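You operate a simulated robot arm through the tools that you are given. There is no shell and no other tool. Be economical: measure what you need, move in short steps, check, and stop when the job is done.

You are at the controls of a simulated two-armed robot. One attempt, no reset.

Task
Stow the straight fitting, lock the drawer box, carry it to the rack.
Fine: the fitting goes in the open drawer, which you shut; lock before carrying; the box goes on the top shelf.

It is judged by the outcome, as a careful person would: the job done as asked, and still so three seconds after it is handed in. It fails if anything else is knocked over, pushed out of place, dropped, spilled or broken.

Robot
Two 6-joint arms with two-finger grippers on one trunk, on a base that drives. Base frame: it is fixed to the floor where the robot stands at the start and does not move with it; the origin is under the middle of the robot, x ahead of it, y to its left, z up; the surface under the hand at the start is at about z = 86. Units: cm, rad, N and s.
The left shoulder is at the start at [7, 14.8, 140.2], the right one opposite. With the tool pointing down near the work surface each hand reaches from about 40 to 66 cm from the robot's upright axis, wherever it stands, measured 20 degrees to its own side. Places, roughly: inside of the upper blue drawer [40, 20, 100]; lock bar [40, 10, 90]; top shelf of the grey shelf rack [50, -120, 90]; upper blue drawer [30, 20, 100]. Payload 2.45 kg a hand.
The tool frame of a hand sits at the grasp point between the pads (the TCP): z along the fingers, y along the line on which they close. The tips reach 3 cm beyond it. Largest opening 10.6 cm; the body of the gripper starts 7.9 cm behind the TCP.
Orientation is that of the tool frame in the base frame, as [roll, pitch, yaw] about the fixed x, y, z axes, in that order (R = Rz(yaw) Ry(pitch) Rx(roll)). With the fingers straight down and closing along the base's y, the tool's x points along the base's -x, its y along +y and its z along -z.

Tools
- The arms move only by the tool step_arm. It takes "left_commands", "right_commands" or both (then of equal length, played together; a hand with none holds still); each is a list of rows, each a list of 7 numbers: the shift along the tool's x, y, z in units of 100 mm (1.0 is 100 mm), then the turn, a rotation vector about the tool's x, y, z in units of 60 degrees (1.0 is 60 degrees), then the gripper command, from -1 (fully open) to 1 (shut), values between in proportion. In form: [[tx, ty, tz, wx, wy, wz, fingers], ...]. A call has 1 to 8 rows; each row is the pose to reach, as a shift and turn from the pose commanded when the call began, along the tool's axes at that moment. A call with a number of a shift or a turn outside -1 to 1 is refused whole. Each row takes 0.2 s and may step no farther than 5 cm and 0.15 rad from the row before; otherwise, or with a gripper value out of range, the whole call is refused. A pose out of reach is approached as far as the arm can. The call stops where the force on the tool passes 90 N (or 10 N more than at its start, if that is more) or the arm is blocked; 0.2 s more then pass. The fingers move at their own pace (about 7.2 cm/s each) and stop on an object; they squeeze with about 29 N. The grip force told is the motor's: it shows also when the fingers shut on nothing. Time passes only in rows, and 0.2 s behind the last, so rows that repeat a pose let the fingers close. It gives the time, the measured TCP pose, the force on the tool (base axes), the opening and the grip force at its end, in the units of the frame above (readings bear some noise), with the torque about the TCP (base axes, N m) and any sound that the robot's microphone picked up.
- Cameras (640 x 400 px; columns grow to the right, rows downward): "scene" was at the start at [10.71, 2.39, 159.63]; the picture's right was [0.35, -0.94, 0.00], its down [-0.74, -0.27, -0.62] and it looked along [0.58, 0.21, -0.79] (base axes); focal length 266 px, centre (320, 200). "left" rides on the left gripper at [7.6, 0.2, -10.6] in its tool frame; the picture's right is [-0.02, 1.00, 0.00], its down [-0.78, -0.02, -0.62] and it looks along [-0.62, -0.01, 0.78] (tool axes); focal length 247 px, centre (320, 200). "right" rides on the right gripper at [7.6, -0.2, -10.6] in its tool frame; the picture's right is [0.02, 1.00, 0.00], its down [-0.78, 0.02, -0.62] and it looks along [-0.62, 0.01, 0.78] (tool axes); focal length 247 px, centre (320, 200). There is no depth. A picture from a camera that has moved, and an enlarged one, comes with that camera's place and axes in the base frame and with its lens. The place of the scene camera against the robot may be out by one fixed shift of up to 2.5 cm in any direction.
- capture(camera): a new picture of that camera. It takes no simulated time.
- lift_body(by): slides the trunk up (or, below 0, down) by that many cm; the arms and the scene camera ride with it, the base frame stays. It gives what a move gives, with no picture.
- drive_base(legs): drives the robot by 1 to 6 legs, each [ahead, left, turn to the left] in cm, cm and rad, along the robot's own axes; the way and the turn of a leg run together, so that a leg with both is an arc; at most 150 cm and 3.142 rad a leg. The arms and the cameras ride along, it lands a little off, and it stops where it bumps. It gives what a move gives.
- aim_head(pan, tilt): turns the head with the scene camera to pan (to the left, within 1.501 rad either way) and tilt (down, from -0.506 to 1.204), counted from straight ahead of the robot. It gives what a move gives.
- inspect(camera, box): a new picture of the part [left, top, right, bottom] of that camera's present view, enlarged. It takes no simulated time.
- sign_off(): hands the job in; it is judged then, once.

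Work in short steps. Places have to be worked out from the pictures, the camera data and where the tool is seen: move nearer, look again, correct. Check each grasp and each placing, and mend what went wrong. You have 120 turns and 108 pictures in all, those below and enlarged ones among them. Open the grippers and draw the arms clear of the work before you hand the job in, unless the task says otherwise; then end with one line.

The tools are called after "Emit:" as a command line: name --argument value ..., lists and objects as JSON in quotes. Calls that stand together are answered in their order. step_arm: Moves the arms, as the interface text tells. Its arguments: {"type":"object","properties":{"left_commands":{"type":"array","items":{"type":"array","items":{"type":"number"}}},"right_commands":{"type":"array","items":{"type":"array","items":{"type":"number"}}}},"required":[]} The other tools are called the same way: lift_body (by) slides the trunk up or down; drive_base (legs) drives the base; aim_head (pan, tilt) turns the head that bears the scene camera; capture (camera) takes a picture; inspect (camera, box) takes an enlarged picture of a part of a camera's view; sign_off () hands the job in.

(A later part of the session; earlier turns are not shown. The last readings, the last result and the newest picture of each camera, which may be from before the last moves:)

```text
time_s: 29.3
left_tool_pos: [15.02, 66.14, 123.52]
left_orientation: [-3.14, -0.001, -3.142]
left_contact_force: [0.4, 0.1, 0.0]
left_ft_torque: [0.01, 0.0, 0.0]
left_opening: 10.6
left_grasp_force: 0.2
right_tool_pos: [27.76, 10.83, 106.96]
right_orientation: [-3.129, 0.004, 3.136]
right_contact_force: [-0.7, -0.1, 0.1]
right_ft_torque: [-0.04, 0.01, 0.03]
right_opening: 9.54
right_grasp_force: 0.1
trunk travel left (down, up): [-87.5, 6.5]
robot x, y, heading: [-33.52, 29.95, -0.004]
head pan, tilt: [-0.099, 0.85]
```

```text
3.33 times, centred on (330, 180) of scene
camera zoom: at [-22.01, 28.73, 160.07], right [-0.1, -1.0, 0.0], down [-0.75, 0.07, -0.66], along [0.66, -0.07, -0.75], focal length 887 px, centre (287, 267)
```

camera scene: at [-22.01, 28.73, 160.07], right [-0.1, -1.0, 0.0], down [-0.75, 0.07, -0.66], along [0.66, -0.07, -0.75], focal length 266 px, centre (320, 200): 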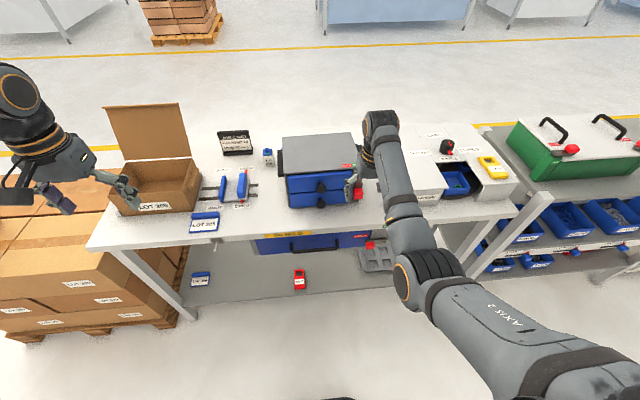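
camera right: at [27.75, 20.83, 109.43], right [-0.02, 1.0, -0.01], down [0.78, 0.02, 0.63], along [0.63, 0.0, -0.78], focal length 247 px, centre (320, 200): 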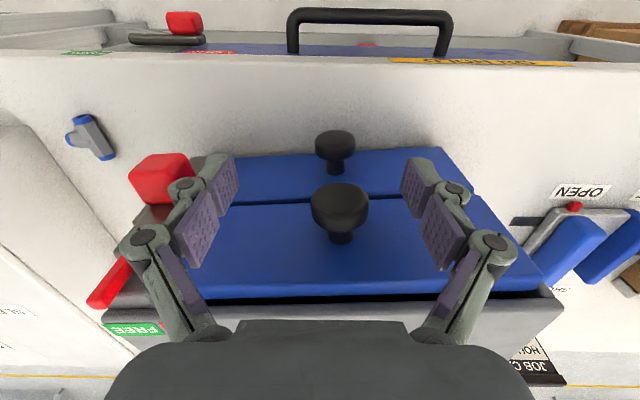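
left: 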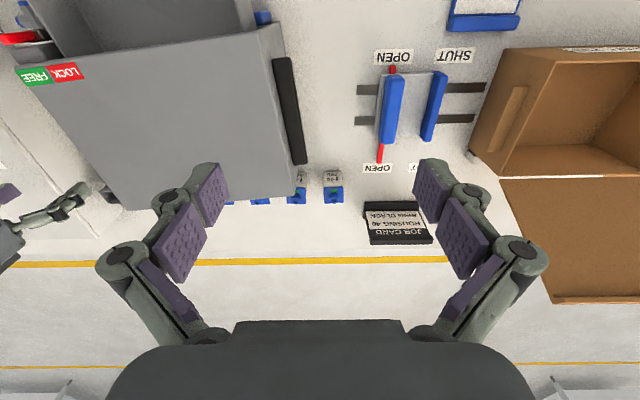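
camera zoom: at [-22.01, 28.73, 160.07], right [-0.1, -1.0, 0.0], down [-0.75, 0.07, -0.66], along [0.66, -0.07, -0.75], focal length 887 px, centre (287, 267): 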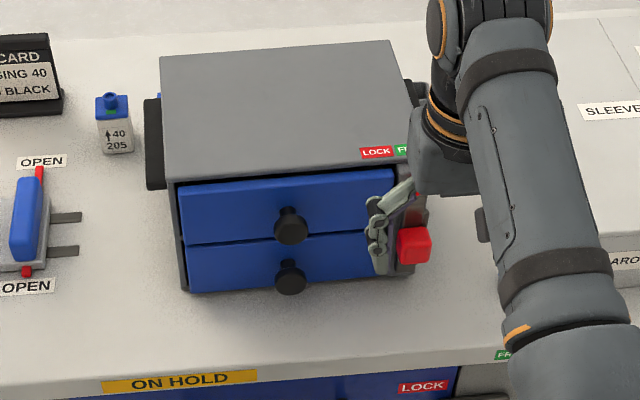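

The drawer is shut flush with the lower one. I move the right hand further right so I can see the lock mechanism.

Emit:
step_arm --right_commands '[[0, -0.4, 0, 0, 0, 0, -0.8], [0, -0.8, 0, 0, 0, 0, 0], [0, -1.0, 0, 0, 0, 0, 1], [0, -1.0, 0, 0, 0, 0, 1]]'

Emit:
inspect --camera "scene" --box '[330, 140, 400, 220]'

Emit:
capture --camera "right"

```text
time_s: 30.3
left_tool_pos: [15.01, 66.16, 123.56]
left_orientation: [-3.14, 0.001, -3.14]
left_contact_force: [0.4, 0.2, 0.0]
left_ft_torque: [0.0, 0.04, 0.01]
left_opening: 10.61
left_grasp_force: 0.1
right_tool_pos: [27.56, 0.8, 106.9]
right_orientation: [-3.132, 0.005, 3.135]
right_contact_force: [0.6, -0.4, 0.0]
right_ft_torque: [0.02, 0.03, 0.01]
right_opening: 0.0
right_grasp_force: 7.9
trunk travel left (down, up): [-87.5, 6.5]
robot x, y, heading: [-33.56, 29.88, 0.002]
head pan, tilt: [-0.099, 0.85]
```

```text
5.00 times, centred on (365, 180) of scene
camera zoom: at [-22.09, 28.74, 160.07], right [-0.1, -1.0, 0.0], down [-0.75, 0.07, -0.66], along [0.66, -0.07, -0.75], focal length 1330 px, centre (95, 300)
```

zoom: 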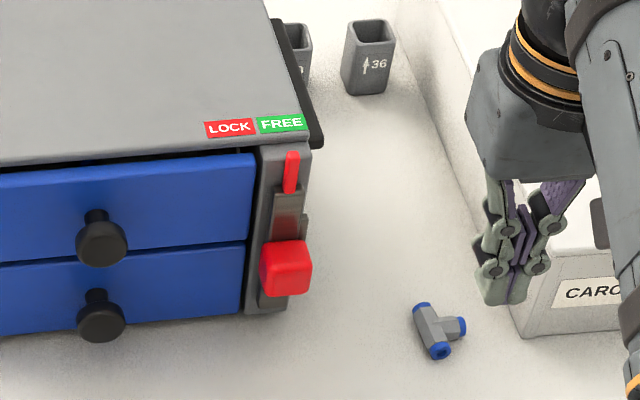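

```text
73 pictures are left
camera right: at [19.82, 0.94, 117.38], right [-0.02, 1.0, -0.01], down [0.78, 0.02, 0.62], along [0.62, 0.0, -0.78], focal length 247 px, centre (320, 200)
```

right: 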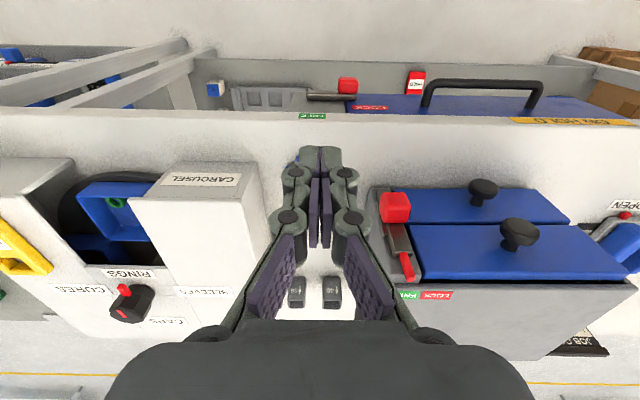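

Emit:
inspect --camera "right" --box '[360, 170, 460, 310]'

Emit:
inspect --camera "scene" --box '[348, 160, 368, 205]'

```text
2.86 times, centred on (410, 240) of right
camera zoom: at [19.82, 0.94, 117.38], right [-0.02, 1.0, -0.01], down [0.78, 0.02, 0.62], along [0.62, 0.0, -0.78], focal length 706 px, centre (63, 86)
```

zoom: 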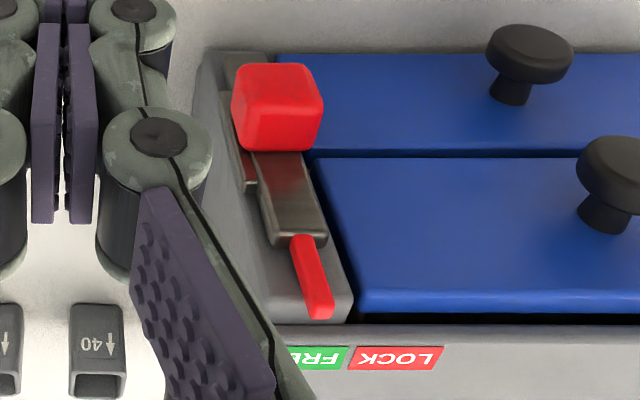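

```text
8.89 times, centred on (358, 182) of scene
camera zoom: at [-22.09, 28.74, 160.07], right [-0.1, -1.0, 0.0], down [-0.75, 0.07, -0.66], along [0.66, -0.07, -0.75], focal length 2365 px, centre (-18, 356)
```

zoom: 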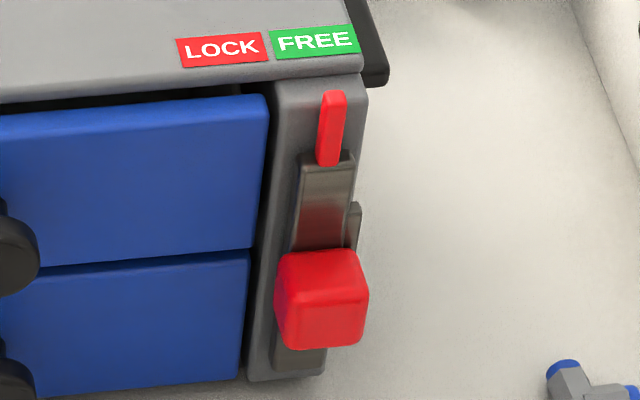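

The lock bar is a vertical strip that slides sideways on a rail. Its red cube is at about (38,9.8,95), and the pointer sits under FREE. I bring the base forward and right for reach.

Emit:
drive_base --legs '[[14, -7, 0]]'

Emit:
step_arm --right_commands '[[0.15, 0.4, 0, 0, 0, 0, 1], [0.3, 0.7, 0, 0, 0, 0, 1], [0.34, 0.95, 0, 0, 0, 0, 1], [0.34, 0.95, 0, 0, 0, 0, 1]]'

Emit:
capture --camera "right"

Emit:
capture --camera "scene"

```text
time_s: 31.6
left_tool_pos: [28.67, 58.96, 123.68]
left_orientation: [-3.14, 0.004, 3.135]
left_contact_force: [-0.6, 0.8, 0.4]
left_ft_torque: [-0.02, -0.03, 0.0]
left_opening: 10.6
left_grasp_force: 0.0
right_tool_pos: [40.78, -6.52, 106.96]
right_orientation: [-3.13, 0.007, 3.13]
right_contact_force: [0.0, 0.7, 0.6]
right_ft_torque: [-0.01, -0.04, 0.0]
right_opening: 0.0
right_grasp_force: 28.5
trunk travel left (down, up): [-87.5, 6.5]
robot x, y, heading: [-20.02, 22.76, -0.002]
head pan, tilt: [-0.099, 0.85]
```

```text
time_s: 32.6
left_tool_pos: [28.91, 58.76, 123.47]
left_orientation: [3.141, 0.001, 3.137]
left_contact_force: [0.0, -0.2, 0.5]
left_ft_torque: [-0.02, 0.0, 0.0]
left_opening: 10.57
left_grasp_force: 0.0
right_tool_pos: [37.63, 2.99, 106.87]
right_orientation: [-3.13, 0.004, 3.132]
right_contact_force: [0.0, -0.5, 0.3]
right_ft_torque: [-0.02, -0.02, 0.02]
right_opening: 0.02
right_grasp_force: 29.1
trunk travel left (down, up): [-87.5, 6.5]
robot x, y, heading: [-19.92, 22.73, -0.005]
head pan, tilt: [-0.099, 0.85]
```

```text
70 pictures are left
camera right: at [29.87, 3.03, 117.3], right [-0.01, 1.0, -0.01], down [0.78, 0.02, 0.62], along [0.62, 0.0, -0.78], focal length 247 px, centre (320, 200)
```

right: 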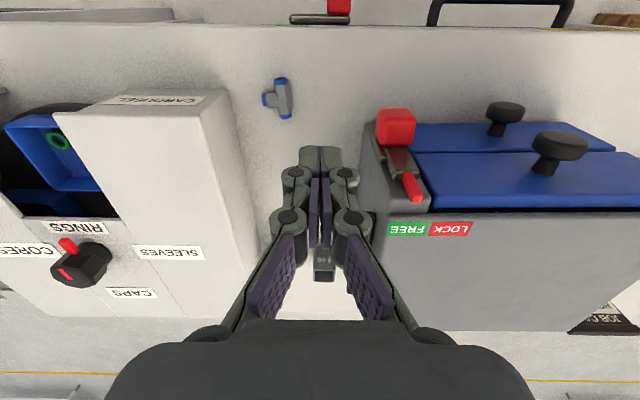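

```text
69 pictures are left
camera scene: at [-8.34, 21.42, 160.07], right [-0.1, -0.99, 0.0], down [-0.75, 0.08, -0.66], along [0.66, -0.07, -0.75], focal length 266 px, centre (320, 200)
```

scene: 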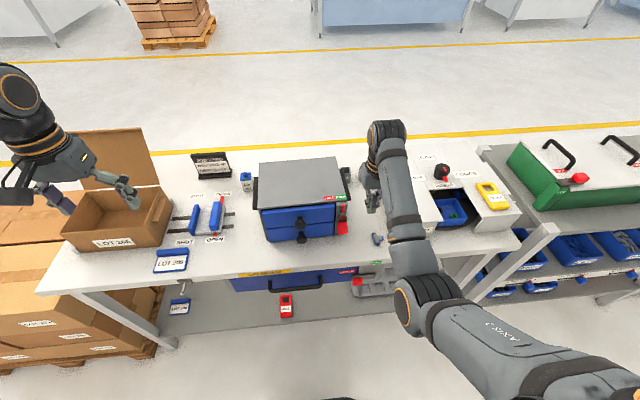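

Triangulating between two wrist views gives the cube at (38.9,10.1,94.6), and the box front at x≈43, yawed slightly. I lower the closed fingers beside the cube on its right.

Emit:
step_arm --right_commands '[[-0.1, 0.05, 0.3, 0, 0, 0, 1], [-0.1, 0.05, 0.7, 0, 0, 0, 1], [-0.1, 0.05, 1.0, 0, 0, 0, 1], [-0.1, 0.05, 1.0, 0, 0, 0, 1]]'

Emit:
capture --camera "right"

Emit:
inspect --camera "scene" --box '[240, 140, 400, 260]'

```text
time_s: 33.6
left_tool_pos: [28.88, 58.69, 123.49]
left_orientation: [-3.141, 0.0, 3.137]
left_contact_force: [-0.5, 0.4, -0.6]
left_ft_torque: [-0.01, -0.03, 0.0]
left_opening: 10.62
left_grasp_force: 0.0
right_tool_pos: [38.56, 3.58, 96.97]
right_orientation: [-3.13, 0.004, 3.132]
right_contact_force: [0.4, -0.1, 0.1]
right_ft_torque: [-0.01, 0.01, -0.01]
right_opening: 0.0
right_grasp_force: 28.4
trunk travel left (down, up): [-87.5, 6.5]
robot x, y, heading: [-19.66, 22.88, -0.009]
head pan, tilt: [-0.099, 0.85]
```

```text
68 pictures are left
camera right: at [30.9, 3.63, 107.48], right [-0.01, 1.0, -0.01], down [0.78, 0.02, 0.62], along [0.62, 0.0, -0.78], focal length 247 px, centre (320, 200)
```

right: 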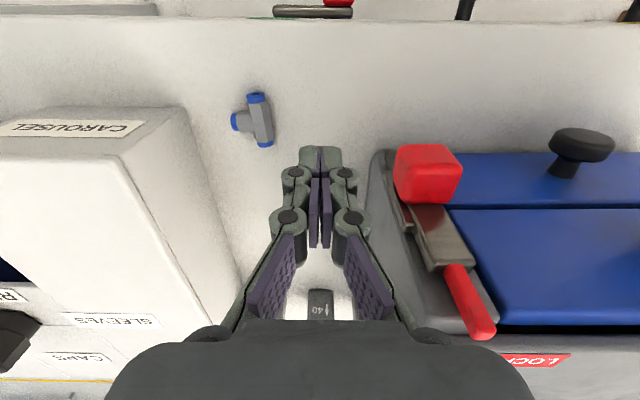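

```text
3.33 times, centred on (320, 200) of scene
camera zoom: at [-8.4, 21.5, 160.07], right [-0.1, -0.99, 0.0], down [-0.75, 0.08, -0.66], along [0.66, -0.07, -0.75], focal length 887 px, centre (320, 200)
```

zoom: 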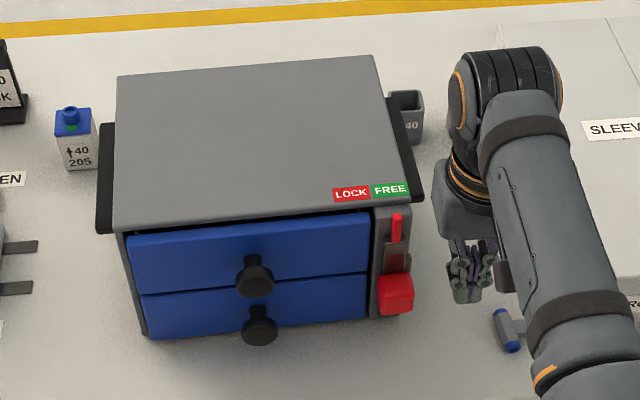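

The fingers are beside the cube. I lower a touch and push +y toward it, to first contact plus about 1.5 cm.

Emit:
step_arm --right_commands '[[0, 0.1, 0.08, 0, 0, 0, 1], [0, 0.25, 0.1, 0, 0, 0, 1], [0, 0.4, 0.1, 0, 0, 0, 1], [0, 0.5, 0.1, 0, 0, 0, 1]]'

Emit:
capture --camera "right"

```text
time_s: 34.6
left_tool_pos: [28.92, 58.78, 123.67]
left_orientation: [-3.142, -0.002, 3.136]
left_contact_force: [0.3, -0.4, -0.4]
left_ft_torque: [-0.01, 0.01, -0.05]
left_opening: 10.61
left_grasp_force: 0.0
right_tool_pos: [38.85, 8.51, 95.76]
right_orientation: [-3.13, 0.003, 3.131]
right_contact_force: [0.2, -0.4, -0.7]
right_ft_torque: [0.0, -0.01, 0.0]
right_opening: 0.0
right_grasp_force: 28.5
trunk travel left (down, up): [-87.5, 6.5]
robot x, y, heading: [-19.6, 22.43, -0.007]
head pan, tilt: [-0.099, 0.85]
```

```text
66 pictures are left
camera right: at [31.03, 8.55, 106.19], right [-0.01, 1.0, -0.01], down [0.78, 0.02, 0.62], along [0.62, 0.0, -0.78], focal length 247 px, centre (320, 200)
```

right: 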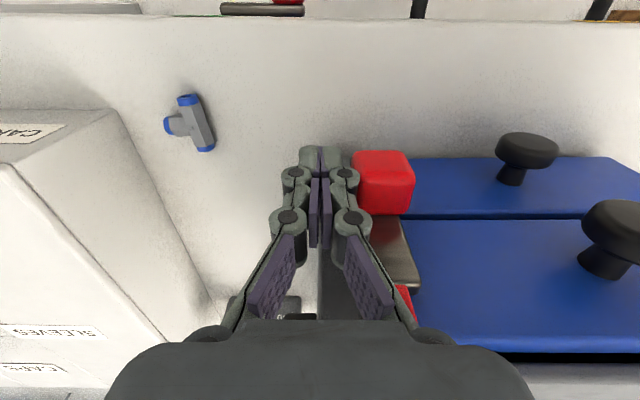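

The cube has moved about 1.9 cm with negligible force. I push on another 1.5 cm in small steps and check.

Emit:
step_arm --right_commands '[[0, 0.05, 0, 0, 0, 0, 1], [0, 0.1, 0, 0, 0, 0, 1], [0, 0.15, 0, 0, 0, 0, 1]]'

Emit:
inspect --camera "scene" --box '[240, 140, 400, 260]'

Emit:
capture --camera "right"

```text
time_s: 35.5
left_tool_pos: [28.87, 58.7, 123.58]
left_orientation: [-3.14, 0.001, 3.136]
left_contact_force: [-0.3, -0.3, -0.3]
left_ft_torque: [0.0, 0.03, 0.01]
left_opening: 10.59
left_grasp_force: 0.0
right_tool_pos: [38.64, 9.74, 95.71]
right_orientation: [-3.131, 0.006, 3.131]
right_contact_force: [-0.3, -0.3, -0.3]
right_ft_torque: [0.01, 0.03, 0.0]
right_opening: 0.01
right_grasp_force: 28.9
trunk travel left (down, up): [-87.5, 6.5]
robot x, y, heading: [-19.68, 22.42, -0.004]
head pan, tilt: [-0.099, 0.85]
```

```text
3.33 times, centred on (320, 200) of scene
camera zoom: at [-8.4, 21.48, 160.07], right [-0.1, -0.99, 0.0], down [-0.75, 0.08, -0.66], along [0.66, -0.07, -0.75], focal length 887 px, centre (320, 200)
```

zoom: 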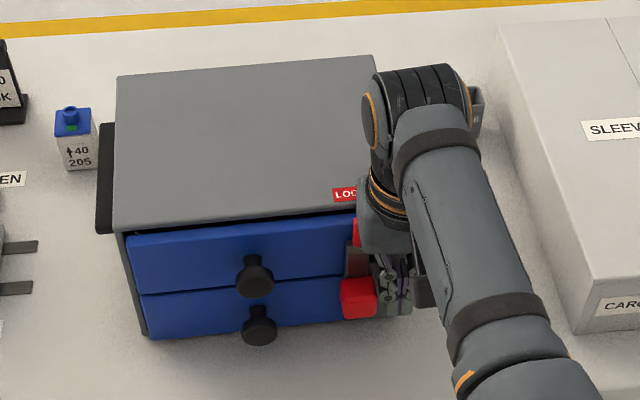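

```text
64 pictures are left
camera right: at [31.07, 9.82, 106.19], right [-0.01, 1.0, -0.01], down [0.78, 0.02, 0.62], along [0.63, 0.0, -0.78], focal length 247 px, centre (320, 200)
```

right: 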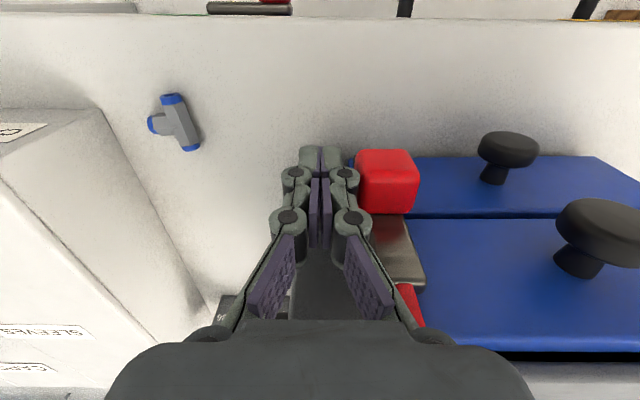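

The pointer is now under LOCK, at about the label's centre, and the box hasn't moved. I nudge slightly further to be sure it's home.

Emit:
step_arm --right_commands '[[0, 0.03, 0, 0, 0, 0, 1], [0, 0.06, 0, 0, 0, 0, 1], [0, 0.06, 0, 0, 0, 0, 1]]'

Emit:
step_arm --right_commands '[[0, -0.3, 0, 0, 0, 0, 1], [0, -0.6, -0.2, 0, 0, 0, 1], [0, -0.8, -0.6, 0, 0, 0, 1], [0, -0.8, -1.0, 0, 0, 0, 1]]'

Emit:
inspect --camera "scene" --box '[240, 140, 400, 260]'

Emit:
capture --camera "right"

```text
time_s: 36.2
left_tool_pos: [28.7, 58.69, 123.56]
left_orientation: [-3.141, 0.003, 3.137]
left_contact_force: [0.2, 0.1, 0.1]
left_ft_torque: [0.01, 0.01, 0.0]
left_opening: 10.63
left_grasp_force: 0.0
right_tool_pos: [39.03, 10.25, 95.78]
right_orientation: [-3.133, 0.004, 3.13]
right_contact_force: [-0.4, -3.4, 1.0]
right_ft_torque: [0.01, 0.0, -0.03]
right_opening: 0.02
right_grasp_force: 28.5
trunk travel left (down, up): [-87.5, 6.5]
robot x, y, heading: [-20.0, 22.47, -0.01]
head pan, tilt: [-0.099, 0.85]
```

```text
time_s: 37.2
left_tool_pos: [28.87, 58.79, 123.51]
left_orientation: [-3.139, 0.002, 3.136]
left_contact_force: [0.1, -0.3, 0.8]
left_ft_torque: [-0.02, -0.01, 0.0]
left_opening: 10.6
left_grasp_force: 0.1
right_tool_pos: [38.86, 2.43, 106.07]
right_orientation: [-3.13, 0.006, 3.131]
right_contact_force: [0.0, 0.5, -0.4]
right_ft_torque: [-0.01, -0.02, -0.02]
right_opening: 0.01
right_grasp_force: 28.9
trunk travel left (down, up): [-87.5, 6.5]
robot x, y, heading: [-19.58, 22.86, -0.005]
head pan, tilt: [-0.099, 0.85]
```

```text
3.33 times, centred on (320, 200) of scene
camera zoom: at [-8.46, 21.58, 160.07], right [-0.1, -0.99, 0.0], down [-0.75, 0.08, -0.66], along [0.66, -0.07, -0.75], focal length 887 px, centre (320, 200)
```

zoom: 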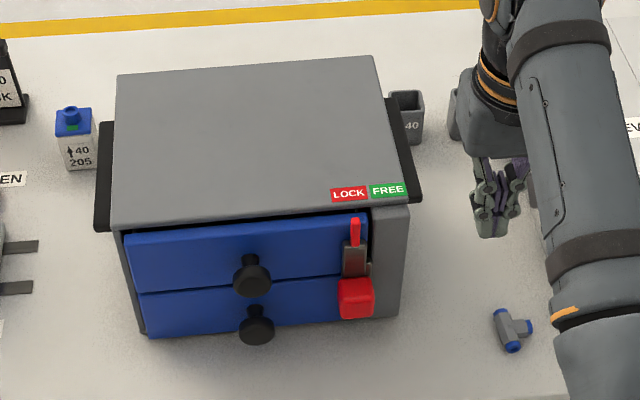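

```text
62 pictures are left
camera right: at [31.11, 2.67, 116.63], right [-0.01, 1.0, -0.01], down [0.78, 0.02, 0.62], along [0.62, 0.0, -0.78], focal length 247 px, centre (320, 200)
```

right: 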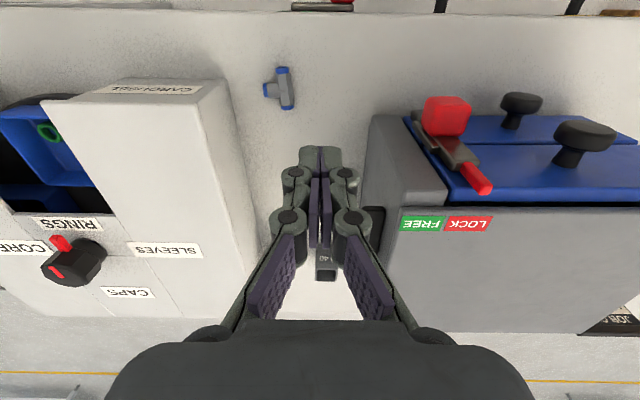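

The lock bar now overlaps the drawer fronts with the pointer at LOCK. The box stands at about x 42.5–62.3, y 9–34.5, top z≈102.3. I drive forward to look closely at the side handles.

Emit:
drive_base --legs '[[10, 0, 0]]'

Emit:
capture --camera "right"

Emit:
capture --camera "left"

Emit:
inspect --camera "scene" --box '[240, 140, 400, 260]'

```text
time_s: 38.4
left_tool_pos: [38.27, 58.92, 123.88]
left_orientation: [-3.139, 0.005, 3.139]
left_contact_force: [-0.4, -0.6, 0.6]
left_ft_torque: [-0.03, -0.05, -0.01]
left_opening: 10.6
left_grasp_force: 0.0
right_tool_pos: [48.66, 2.69, 106.28]
right_orientation: [-3.13, 0.01, 3.135]
right_contact_force: [-0.3, 0.8, -0.3]
right_ft_torque: [-0.03, -0.03, 0.01]
right_opening: 0.02
right_grasp_force: 29.1
trunk travel left (down, up): [-87.5, 6.5]
robot x, y, heading: [-9.53, 22.16, -0.001]
head pan, tilt: [-0.099, 0.85]
```

```text
61 pictures are left
camera right: at [40.87, 2.75, 116.77], right [-0.01, 1.0, -0.01], down [0.78, 0.02, 0.63], along [0.63, 0.0, -0.78], focal length 247 px, centre (320, 200)
```

right: 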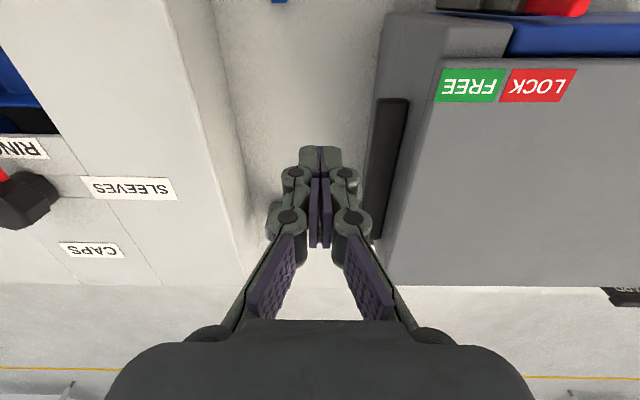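

```text
60 pictures are left
camera left: at [30.65, 59.08, 134.47], right [0.02, 1.0, 0.0], down [0.78, -0.02, 0.63], along [0.63, -0.02, -0.78], focal length 247 px, centre (320, 200)
```

left: 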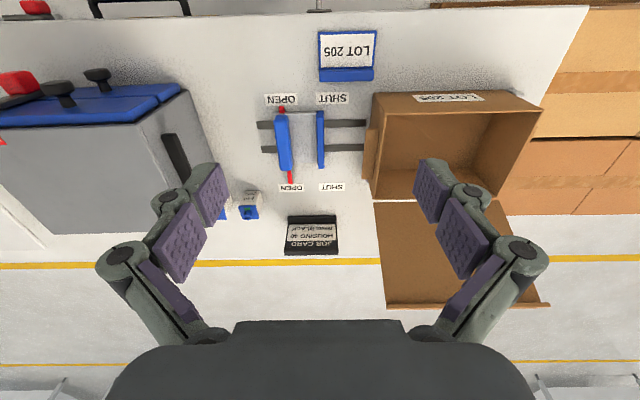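

```text
3.33 times, centred on (320, 200) of scene
camera zoom: at [1.06, 21.47, 160.13], right [-0.1, -0.99, 0.0], down [-0.75, 0.08, -0.66], along [0.66, -0.07, -0.75], focal length 887 px, centre (320, 200)
```

zoom: 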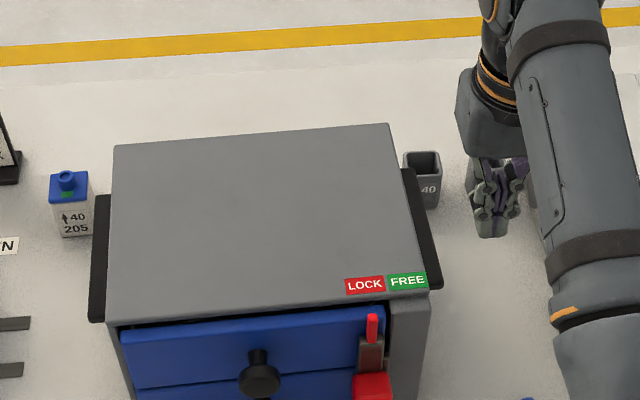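

Emit:
inspect --camera "right" --box '[340, 70, 460, 270]'

Emit:
inspect --camera "left" --box '[120, 80, 260, 240]'

```text
2.00 times, centred on (400, 170) of right
camera zoom: at [40.87, 2.75, 116.77], right [-0.01, 1.0, -0.01], down [0.78, 0.02, 0.63], along [0.63, 0.0, -0.78], focal length 494 px, centre (160, 260)
```

zoom: 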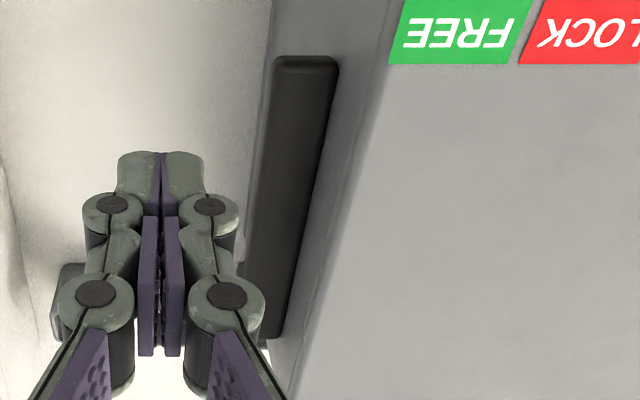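

```text
2.50 times, centred on (190, 160) of left
camera zoom: at [30.65, 59.08, 134.47], right [0.02, 1.0, 0.0], down [0.78, -0.02, 0.63], along [0.63, -0.02, -0.78], focal length 617 px, centre (645, 300)
```

zoom: 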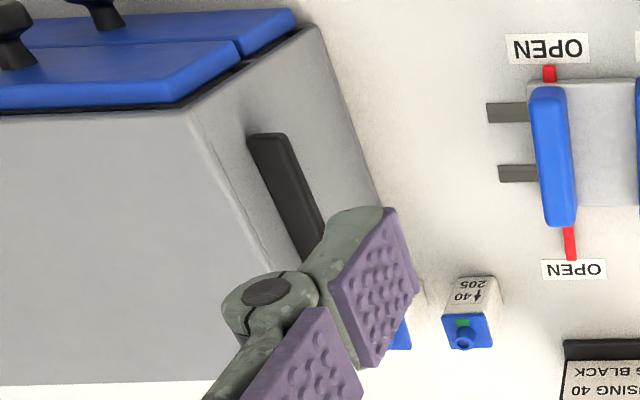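

The handles are solid ledges on the sides, top z≈98, right outer face y≈6.8, near end x≈46.6. I'll pinch each from above and below with the hands level, pointing forward and inward by 35°. First I back away and turn the hands in free space.

Emit:
drive_base --legs '[[-26, 0, 0]]'

Emit:
step_arm --left_commands '[[-0.2, -0.2, 0.2, 0, 0, 0, -1], [-0.4, -0.4, 0.5, 0, 0, 0, -1], [-0.6, -0.6, 0.8, 0, 0, 0, -1], [-0.8, -0.7, 1.0, 0, 0, 0, -1], [-0.8, -0.7, 1.0, 0, 0, 0, -1]]' --right_commands '[[0, 0, 0, 0, 0, 0, 0], [0, 0, 0, 0, 0, 0, -0.2], [0, 0, 0, 0, 0, 0, -0.2], [0, 0, 0, 0, 0, 0, -0.2], [0, 0, 0, 0, 0, 0, -0.2]]'

Emit:
step_arm --right_commands '[[0, 0, 0, -0.1056, -0.055, 0.055, -0.2], [0, 0, 0, -0.2112, -0.11, 0.11, -0.2], [0, 0, 0, -0.3168, -0.165, 0.165, -0.2], [0, 0, 0, -0.4224, -0.22, 0.22, -0.2], [0, 0, 0, -0.528, -0.275, 0.275, -0.2], [0, 0, 0, -0.6336, -0.33, 0.33, -0.2], [0, 0, 0, -0.7392, -0.385, 0.385, -0.2], [0, 0, 0, -0.845, -0.44, 0.44, -0.2]]' --left_commands '[[0, 0, 0, 0.1056, -0.055, -0.055, -0.2], [0, 0, 0, 0.2112, -0.11, -0.11, -0.2], [0, 0, 0, 0.3168, -0.165, -0.165, -0.2], [0, 0, 0, 0.4224, -0.22, -0.22, -0.2], [0, 0, 0, 0.528, -0.275, -0.275, -0.2], [0, 0, 0, 0.6336, -0.33, -0.33, -0.2], [0, 0, 0, 0.7392, -0.385, -0.385, -0.2], [0, 0, 0, 0.845, -0.44, -0.44, -0.2]]'

Emit:
capture --camera "scene"

```text
time_s: 40.3
left_tool_pos: [12.85, 59.01, 123.45]
left_orientation: [-3.14, -0.002, -3.141]
left_contact_force: [-0.5, 0.2, -0.2]
left_ft_torque: [0.01, 0.04, 0.01]
left_opening: 10.58
left_grasp_force: 0.0
right_tool_pos: [23.28, 2.86, 105.9]
right_orientation: [-3.13, 0.004, 3.137]
right_contact_force: [0.0, 0.2, 0.3]
right_ft_torque: [0.01, 0.03, 0.04]
right_opening: 0.0
right_grasp_force: 28.6
trunk travel left (down, up): [-87.5, 6.5]
robot x, y, heading: [-35.49, 22.5, 0.005]
head pan, tilt: [-0.099, 0.85]
```

```text
time_s: 41.5
left_tool_pos: [13.88, 59.99, 113.82]
left_orientation: [-3.139, -0.001, 3.141]
left_contact_force: [0.2, 0.3, -0.6]
left_ft_torque: [-0.01, 0.0, -0.01]
left_opening: 10.58
left_grasp_force: 0.2
left hand out of reach, approached as far as the arm can: row 1, 2, 3, 4, 5
right_tool_pos: [23.1, 2.75, 106.0]
right_orientation: [-3.13, 0.004, 3.136]
right_contact_force: [-0.1, 0.6, -0.4]
right_ft_torque: [0.04, 0.0, -0.01]
right_opening: 6.37
right_grasp_force: 0.1
trunk travel left (down, up): [-87.5, 6.5]
robot x, y, heading: [-35.64, 22.19, -0.001]
head pan, tilt: [-0.099, 0.85]
```

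```text
time_s: 43.3
left_tool_pos: [15.2, 59.85, 110.18]
left_orientation: [-2.162, 0.191, -2.538]
left_contact_force: [0.6, -0.3, 0.5]
left_ft_torque: [-0.02, -0.01, 0.0]
left_opening: 6.36
left_grasp_force: 0.1
left hand out of reach, approached as far as the arm can: row 6, 7, 8
right_tool_pos: [22.94, 2.59, 106.18]
right_orientation: [2.171, 0.201, 2.531]
right_contact_force: [-0.1, 0.4, 0.4]
right_ft_torque: [-0.01, -0.05, -0.03]
right_opening: 6.38
right_grasp_force: 0.0
trunk travel left (down, up): [-87.5, 6.5]
robot x, y, heading: [-35.68, 22.4, 0.003]
head pan, tilt: [-0.099, 0.85]
```

```text
56 pictures are left
camera scene: at [-24.46, 21.56, 160.1], right [-0.1, -0.99, 0.0], down [-0.75, 0.07, -0.66], along [0.66, -0.07, -0.75], focal length 266 px, centre (320, 200)
```

scene: 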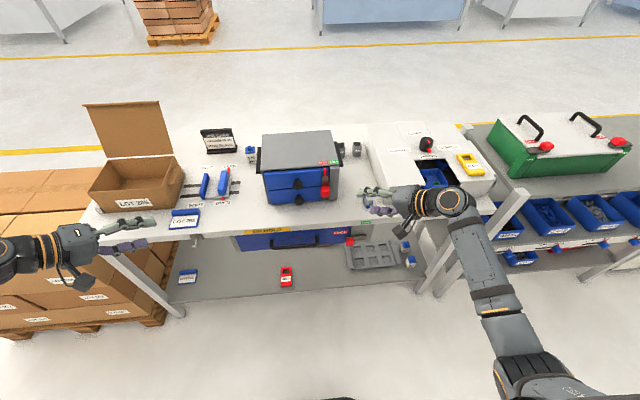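

Both hands are turning as planned. I finish the rotation.

Emit:
step_arm --right_commands '[[0, 0, 0, -0.1056, -0.055, 0.055, -0.2], [0, 0, 0, -0.2112, -0.11, 0.11, -0.2], [0, 0, 0, -0.3168, -0.165, 0.165, -0.2], [0, 0, 0, -0.4224, -0.22, 0.22, -0.2], [0, 0, 0, -0.528, -0.275, 0.275, -0.2], [0, 0, 0, -0.528, -0.275, 0.275, -0.2]]' --left_commands '[[0, 0, 0, 0.1056, -0.055, -0.055, -0.2], [0, 0, 0, 0.2112, -0.11, -0.11, -0.2], [0, 0, 0, 0.3168, -0.165, -0.165, -0.2], [0, 0, 0, 0.4224, -0.22, -0.22, -0.2], [0, 0, 0, 0.528, -0.275, -0.275, -0.2], [0, 0, 0, 0.528, -0.275, -0.275, -0.2]]'

```text
time_s: 44.7
left_tool_pos: [16.47, 59.64, 109.1]
left_orientation: [-1.572, -0.002, -2.183]
left_contact_force: [0.2, -0.8, -0.8]
left_ft_torque: [0.02, 0.0, -0.02]
left_opening: 6.36
left_grasp_force: 0.0
left hand out of reach, approached as far as the arm can: row 4, 5, 6
right_tool_pos: [23.15, 2.8, 106.05]
right_orientation: [1.573, 0.01, 2.174]
right_contact_force: [1.3, 0.2, 0.4]
right_ft_torque: [0.0, -0.01, -0.02]
right_opening: 6.38
right_grasp_force: 0.0
trunk travel left (down, up): [-87.5, 6.5]
robot x, y, heading: [-35.92, 22.64, -0.002]
head pan, tilt: [-0.099, 0.85]
```

Both hands are level at ±35°. I bring them to mirrored positions at handle height (z≈97.2), spread wider than the handles.

Emit:
step_arm --left_commands '[[0.2, 0.2, 0.27, 0, 0, 0, -0.2], [0.41, 0.4, 0.55, 0, 0, 0, -0.2], [0.615, 0.595, 0.83, 0, 0, 0, -0.2], [0.615, 0.595, 0.83, 0, 0, 0, -0.2]]' --right_commands '[[0.01, -0.2, 0.01, 0, 0, 0, -0.2], [0.02, -0.4, 0.02, 0, 0, 0, -0.2], [0.04, -0.6, 0.03, 0, 0, 0, -0.2], [0.04, -0.88, 0.03, 0, 0, 0, -0.2]]'

Emit:
step_arm --left_commands '[[0.2, 0.2, 0.27, 0, 0, 0, -0.2], [0.41, 0.4, 0.55, 0, 0, 0, -0.2], [0.615, 0.595, 0.83, 0, 0, 0, -0.2], [0.615, 0.595, 0.83, 0, 0, 0, -0.2]]'

Emit:
capture --camera "scene"

```text
time_s: 45.7
left_tool_pos: [19.63, 50.07, 103.06]
left_orientation: [-1.57, -0.002, -2.181]
left_contact_force: [-0.5, -0.4, 0.4]
left_ft_torque: [-0.04, -0.02, -0.02]
left_opening: 6.35
left_grasp_force: 0.0
right_tool_pos: [23.08, 3.41, 97.1]
right_orientation: [1.574, 0.012, 2.175]
right_contact_force: [-0.7, -0.5, 0.6]
right_ft_torque: [0.02, 0.0, 0.0]
right_opening: 6.36
right_grasp_force: 0.1
trunk travel left (down, up): [-87.5, 6.5]
robot x, y, heading: [-36.15, 22.39, -0.002]
head pan, tilt: [-0.099, 0.85]
```

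```text
time_s: 46.7
left_tool_pos: [22.95, 40.01, 97.11]
left_orientation: [-1.569, 0.0, -2.182]
left_contact_force: [0.0, -0.2, 0.0]
left_ft_torque: [-0.01, 0.04, -0.03]
left_opening: 6.37
left_grasp_force: 0.0
right_tool_pos: [23.17, 3.44, 97.22]
right_orientation: [1.573, 0.01, 2.177]
right_contact_force: [1.5, -0.9, 0.9]
right_ft_torque: [0.04, 0.01, -0.02]
right_opening: 6.36
right_grasp_force: 0.1
trunk travel left (down, up): [-87.5, 6.5]
robot x, y, heading: [-35.67, 22.58, 0.002]
head pan, tilt: [-0.099, 0.85]
```

```text
55 pictures are left
camera scene: at [-24.36, 21.55, 160.08], right [-0.1, -0.99, 0.0], down [-0.75, 0.07, -0.66], along [0.66, -0.07, -0.75], focal length 266 px, centre (320, 200)
```

scene: 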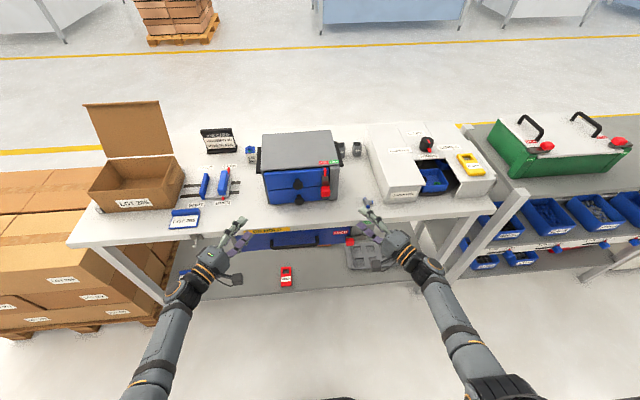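

Hands are mirrored and ready. I drive forward 21 cm, just short of the handles, and look from the wrist cameras.

Emit:
drive_base --legs '[[21, 0, 0]]'

Emit:
capture --camera "right"

Emit:
capture --camera "left"

Emit:
capture --camera "scene"

```text
time_s: 48.3
left_tool_pos: [43.65, 39.85, 97.21]
left_orientation: [-1.569, 0.001, -2.183]
left_contact_force: [0.8, 0.0, 0.5]
left_ft_torque: [0.0, -0.02, 0.01]
left_opening: 6.35
left_grasp_force: 0.0
right_tool_pos: [43.78, 3.29, 97.21]
right_orientation: [1.572, 0.013, 2.174]
right_contact_force: [0.2, 0.2, -0.2]
right_ft_torque: [0.01, -0.03, 0.01]
right_opening: 6.35
right_grasp_force: 0.0
trunk travel left (down, up): [-87.5, 6.5]
robot x, y, heading: [-15.04, 22.61, 0.001]
head pan, tilt: [-0.099, 0.85]
```

```text
54 pictures are left
camera right: at [30.71, 3.54, 96.86], right [-0.02, 0.03, 1.0], down [-0.07, -1.0, 0.03], along [1.0, -0.07, 0.02], focal length 247 px, centre (320, 200)
```

right: 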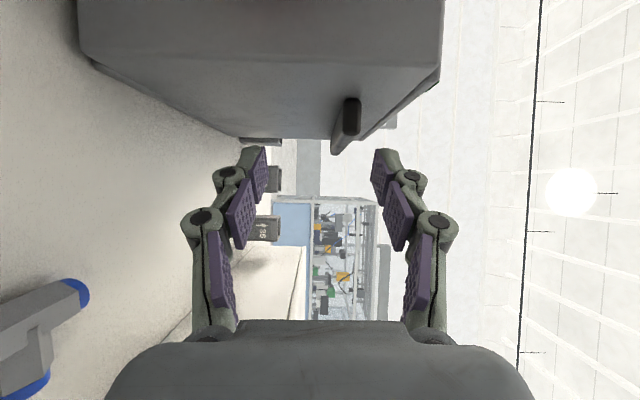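

```text
53 pictures are left
camera left: at [30.6, 39.74, 97.14], right [0.01, 0.02, -1.0], down [-0.06, 1.0, 0.02], along [1.0, 0.06, 0.02], focal length 247 px, centre (320, 200)
```

left: 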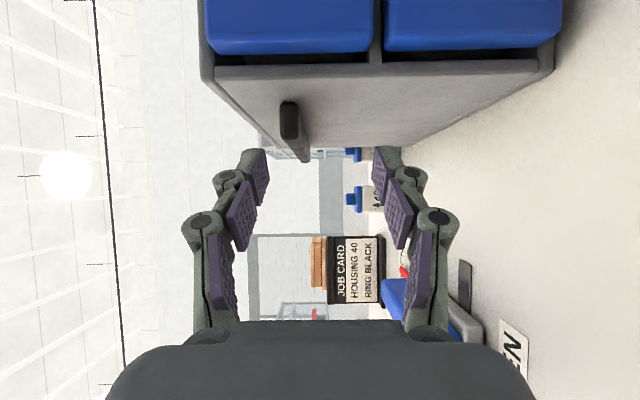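

```text
52 pictures are left
camera scene: at [-3.64, 21.47, 160.09], right [-0.1, -0.99, 0.0], down [-0.75, 0.08, -0.66], along [0.66, -0.07, -0.75], focal length 266 px, centre (320, 200)
```

scene: 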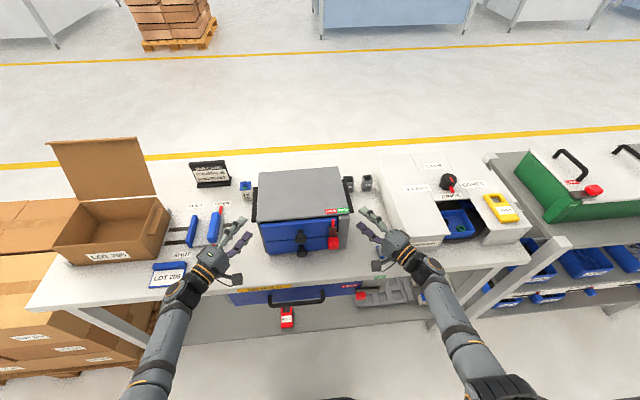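

Clear view: the handles are centred at z≈99.3 and about 1.2 cm thick, with walls at y≈9.0 and 34.4. I raise both hands 2.1 cm and drive forward 7.6 cm alongside the handles.

Emit:
step_arm --right_commands '[[0, 0.21, 0, 0, 0, 0, -0.2], [0, 0.21, 0, 0, 0, 0, -0.2]]' --left_commands '[[0, -0.21, 0, 0, 0, 0, -0.2], [0, -0.21, 0, 0, 0, 0, -0.2]]'

Emit:
drive_base --legs '[[7.6, 0, 0]]'

Emit:
capture --camera "right"

Emit:
capture --camera "left"

```text
time_s: 48.9
left_tool_pos: [43.66, 39.7, 99.11]
left_orientation: [-1.571, -0.001, -2.184]
left_contact_force: [-0.1, 1.1, 0.1]
left_ft_torque: [0.01, 0.04, 0.0]
left_opening: 6.34
left_grasp_force: 0.1
right_tool_pos: [43.95, 3.33, 99.26]
right_orientation: [1.575, 0.01, 2.175]
right_contact_force: [-0.9, -0.1, -0.7]
right_ft_torque: [-0.02, 0.0, -0.03]
right_opening: 6.34
right_grasp_force: 0.0
trunk travel left (down, up): [-87.5, 6.5]
robot x, y, heading: [-14.77, 22.6, -0.001]
head pan, tilt: [-0.099, 0.85]
```

```text
time_s: 50.0
left_tool_pos: [51.12, 39.73, 99.18]
left_orientation: [-1.569, 0.0, -2.187]
left_contact_force: [-0.2, 0.1, 0.2]
left_ft_torque: [0.02, -0.03, 0.0]
left_opening: 6.38
left_grasp_force: 0.1
right_tool_pos: [51.56, 3.25, 99.12]
right_orientation: [1.572, 0.01, 2.172]
right_contact_force: [-0.4, -0.4, -1.2]
right_ft_torque: [-0.01, 0.0, -0.04]
right_opening: 6.33
right_grasp_force: 0.1
trunk travel left (down, up): [-87.5, 6.5]
robot x, y, heading: [-7.25, 22.55, -0.005]
head pan, tilt: [-0.099, 0.85]
```

```text
51 pictures are left
camera right: at [38.39, 3.56, 98.89], right [-0.02, 0.03, 1.0], down [-0.07, -1.0, 0.03], along [1.0, -0.07, 0.02], focal length 247 px, centre (320, 200)
```

right: 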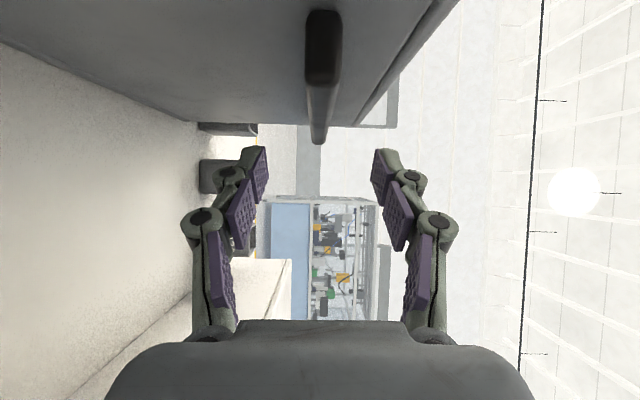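

```text
50 pictures are left
camera left: at [38.16, 39.62, 99.12], right [0.01, 0.02, -1.0], down [-0.06, 1.0, 0.02], along [1.0, 0.06, 0.01], focal length 247 px, centre (320, 200)
```

left: 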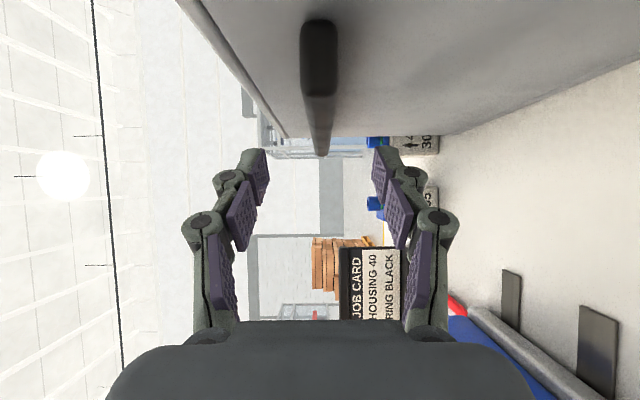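

The handles are vertically centred between the fingers on both sides. I move both hands inward over the ledges and then close.

Emit:
step_arm --right_commands '[[0.12, 0, 0.08, 0, 0, 0, -0.2], [0.233, 0, 0.164, 0, 0, 0, -0.2], [0.233, 0, 0.164, 0, 0, 0, -0.2]]' --left_commands '[[0.09, 0, 0.06, 0, 0, 0, -0.2], [0.18, 0, 0.126, 0, 0, 0, -0.2], [0.18, 0, 0.126, 0, 0, 0, -0.2]]'

Emit:
capture --camera "right"

Emit:
capture --camera "left"

```text
time_s: 50.8
left_tool_pos: [51.34, 37.6, 99.19]
left_orientation: [-1.571, -0.002, -2.186]
left_contact_force: [0.0, 0.4, 1.1]
left_ft_torque: [-0.02, 0.0, -0.02]
left_opening: 6.36
left_grasp_force: 0.1
right_tool_pos: [51.74, 6.09, 99.12]
right_orientation: [1.575, 0.01, 2.175]
right_contact_force: [0.6, 0.3, -0.6]
right_ft_torque: [0.0, -0.03, -0.04]
right_opening: 6.35
right_grasp_force: 0.0
trunk travel left (down, up): [-87.5, 6.5]
robot x, y, heading: [-6.82, 22.48, -0.005]
head pan, tilt: [-0.099, 0.85]
```

```text
49 pictures are left
camera right: at [38.59, 6.51, 98.72], right [-0.02, 0.03, 1.0], down [-0.07, -1.0, 0.03], along [1.0, -0.07, 0.02], focal length 247 px, centre (320, 200)
```

right: 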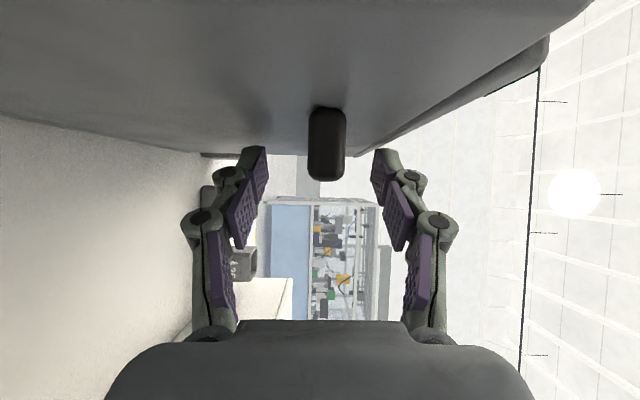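

```text
48 pictures are left
camera left: at [38.26, 37.53, 99.05], right [0.01, 0.02, -1.0], down [-0.06, 1.0, 0.02], along [1.0, 0.06, 0.01], focal length 247 px, centre (320, 200)
```

left: 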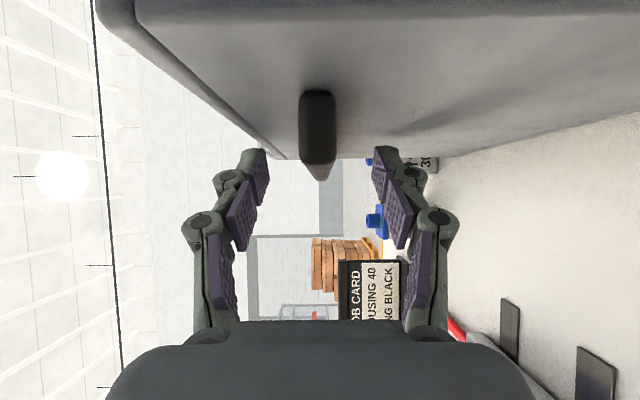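

There's about 1.8 cm of overlap on both. I go 0.3 cm deeper and close both grippers.

Emit:
step_arm --right_commands '[[0.025, 0, 0.017, 0, 0, 0, -0.2], [0.025, 0, 0.017, 0, 0, 0, 1], [0.025, 0, 0.017, 0, 0, 0, 1], [0.025, 0, 0.017, 0, 0, 0, 1], [0.025, 0, 0.017, 0, 0, 0, 1], [0.025, 0, 0.017, 0, 0, 0, 1]]' --left_commands '[[0.025, 0, 0.017, 0, 0, 0, -0.2], [0.025, 0, 0.017, 0, 0, 0, 1], [0.025, 0, 0.017, 0, 0, 0, 1], [0.025, 0, 0.017, 0, 0, 0, 1], [0.025, 0, 0.017, 0, 0, 0, 1], [0.025, 0, 0.017, 0, 0, 0, 1]]'

Emit:
capture --camera "right"

Emit:
capture --camera "left"

```text
time_s: 52.1
left_tool_pos: [51.12, 37.37, 99.14]
left_orientation: [-1.572, 0.0, -2.182]
left_contact_force: [-2.3, 28.2, -4.8]
left_ft_torque: [0.08, 0.06, 0.32]
left_opening: 1.15
left_grasp_force: 29.1
right_tool_pos: [51.46, 6.4, 99.03]
right_orientation: [1.575, 0.012, 2.169]
right_contact_force: [-3.1, -29.2, 7.8]
right_ft_torque: [0.76, 0.1, -0.49]
right_opening: 1.15
right_grasp_force: 29.4
trunk travel left (down, up): [-87.5, 6.5]
robot x, y, heading: [-6.78, 22.47, -0.003]
head pan, tilt: [-0.099, 0.85]
```

```text
47 pictures are left
camera right: at [38.44, 6.71, 98.8], right [-0.02, 0.03, 1.0], down [-0.07, -1.0, 0.03], along [1.0, -0.07, 0.02], focal length 247 px, centre (320, 200)
```

right: 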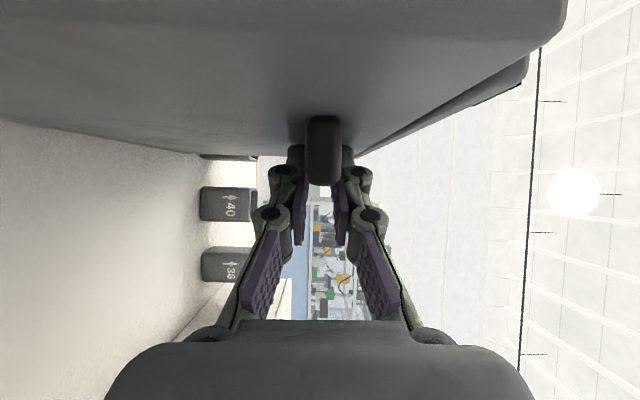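

```text
46 pictures are left
camera left: at [38.07, 37.25, 99.04], right [0.01, 0.02, -1.0], down [-0.06, 1.0, 0.02], along [1.0, 0.06, 0.01], focal length 247 px, centre (320, 200)
```

left: 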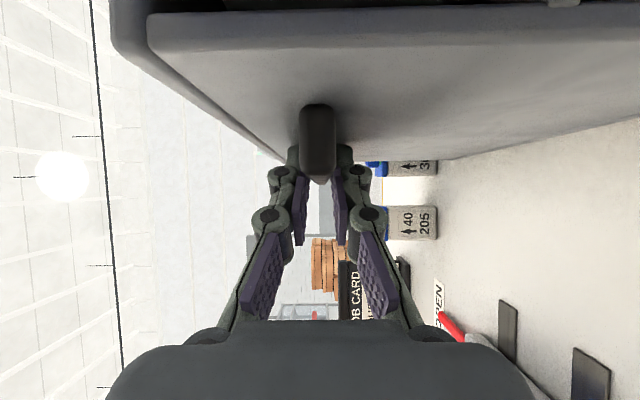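

Both ledges are gripped (1.15 cm, 29 N). I lift with the trunk by 3 cm and check.

Emit:
lift_body --by 3

Emit:
capture --camera "scene"

```text
time_s: 52.9
left_tool_pos: [51.25, 37.29, 102.1]
left_orientation: [-1.573, -0.002, -2.181]
left_contact_force: [-1.9, 30.6, -7.6]
left_ft_torque: [0.48, -0.18, -0.1]
left_opening: 1.19
left_grasp_force: 28.4
right_tool_pos: [51.79, 6.27, 101.95]
right_orientation: [1.575, 0.01, 2.17]
right_contact_force: [2.7, -30.0, -2.6]
right_ft_torque: [0.66, 0.21, -0.42]
right_opening: 1.2
right_grasp_force: 29.2
trunk travel left (down, up): [-90.5, 3.5]
robot x, y, heading: [-7.41, 22.52, -0.006]
head pan, tilt: [-0.099, 0.85]
```

```text
45 pictures are left
camera scene: at [4.3, 21.42, 163.06], right [-0.1, -0.99, 0.0], down [-0.75, 0.08, -0.66], along [0.66, -0.07, -0.75], focal length 266 px, centre (320, 200)
```

scene: 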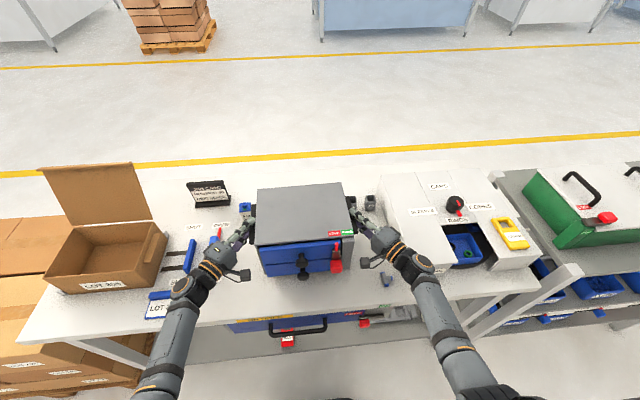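

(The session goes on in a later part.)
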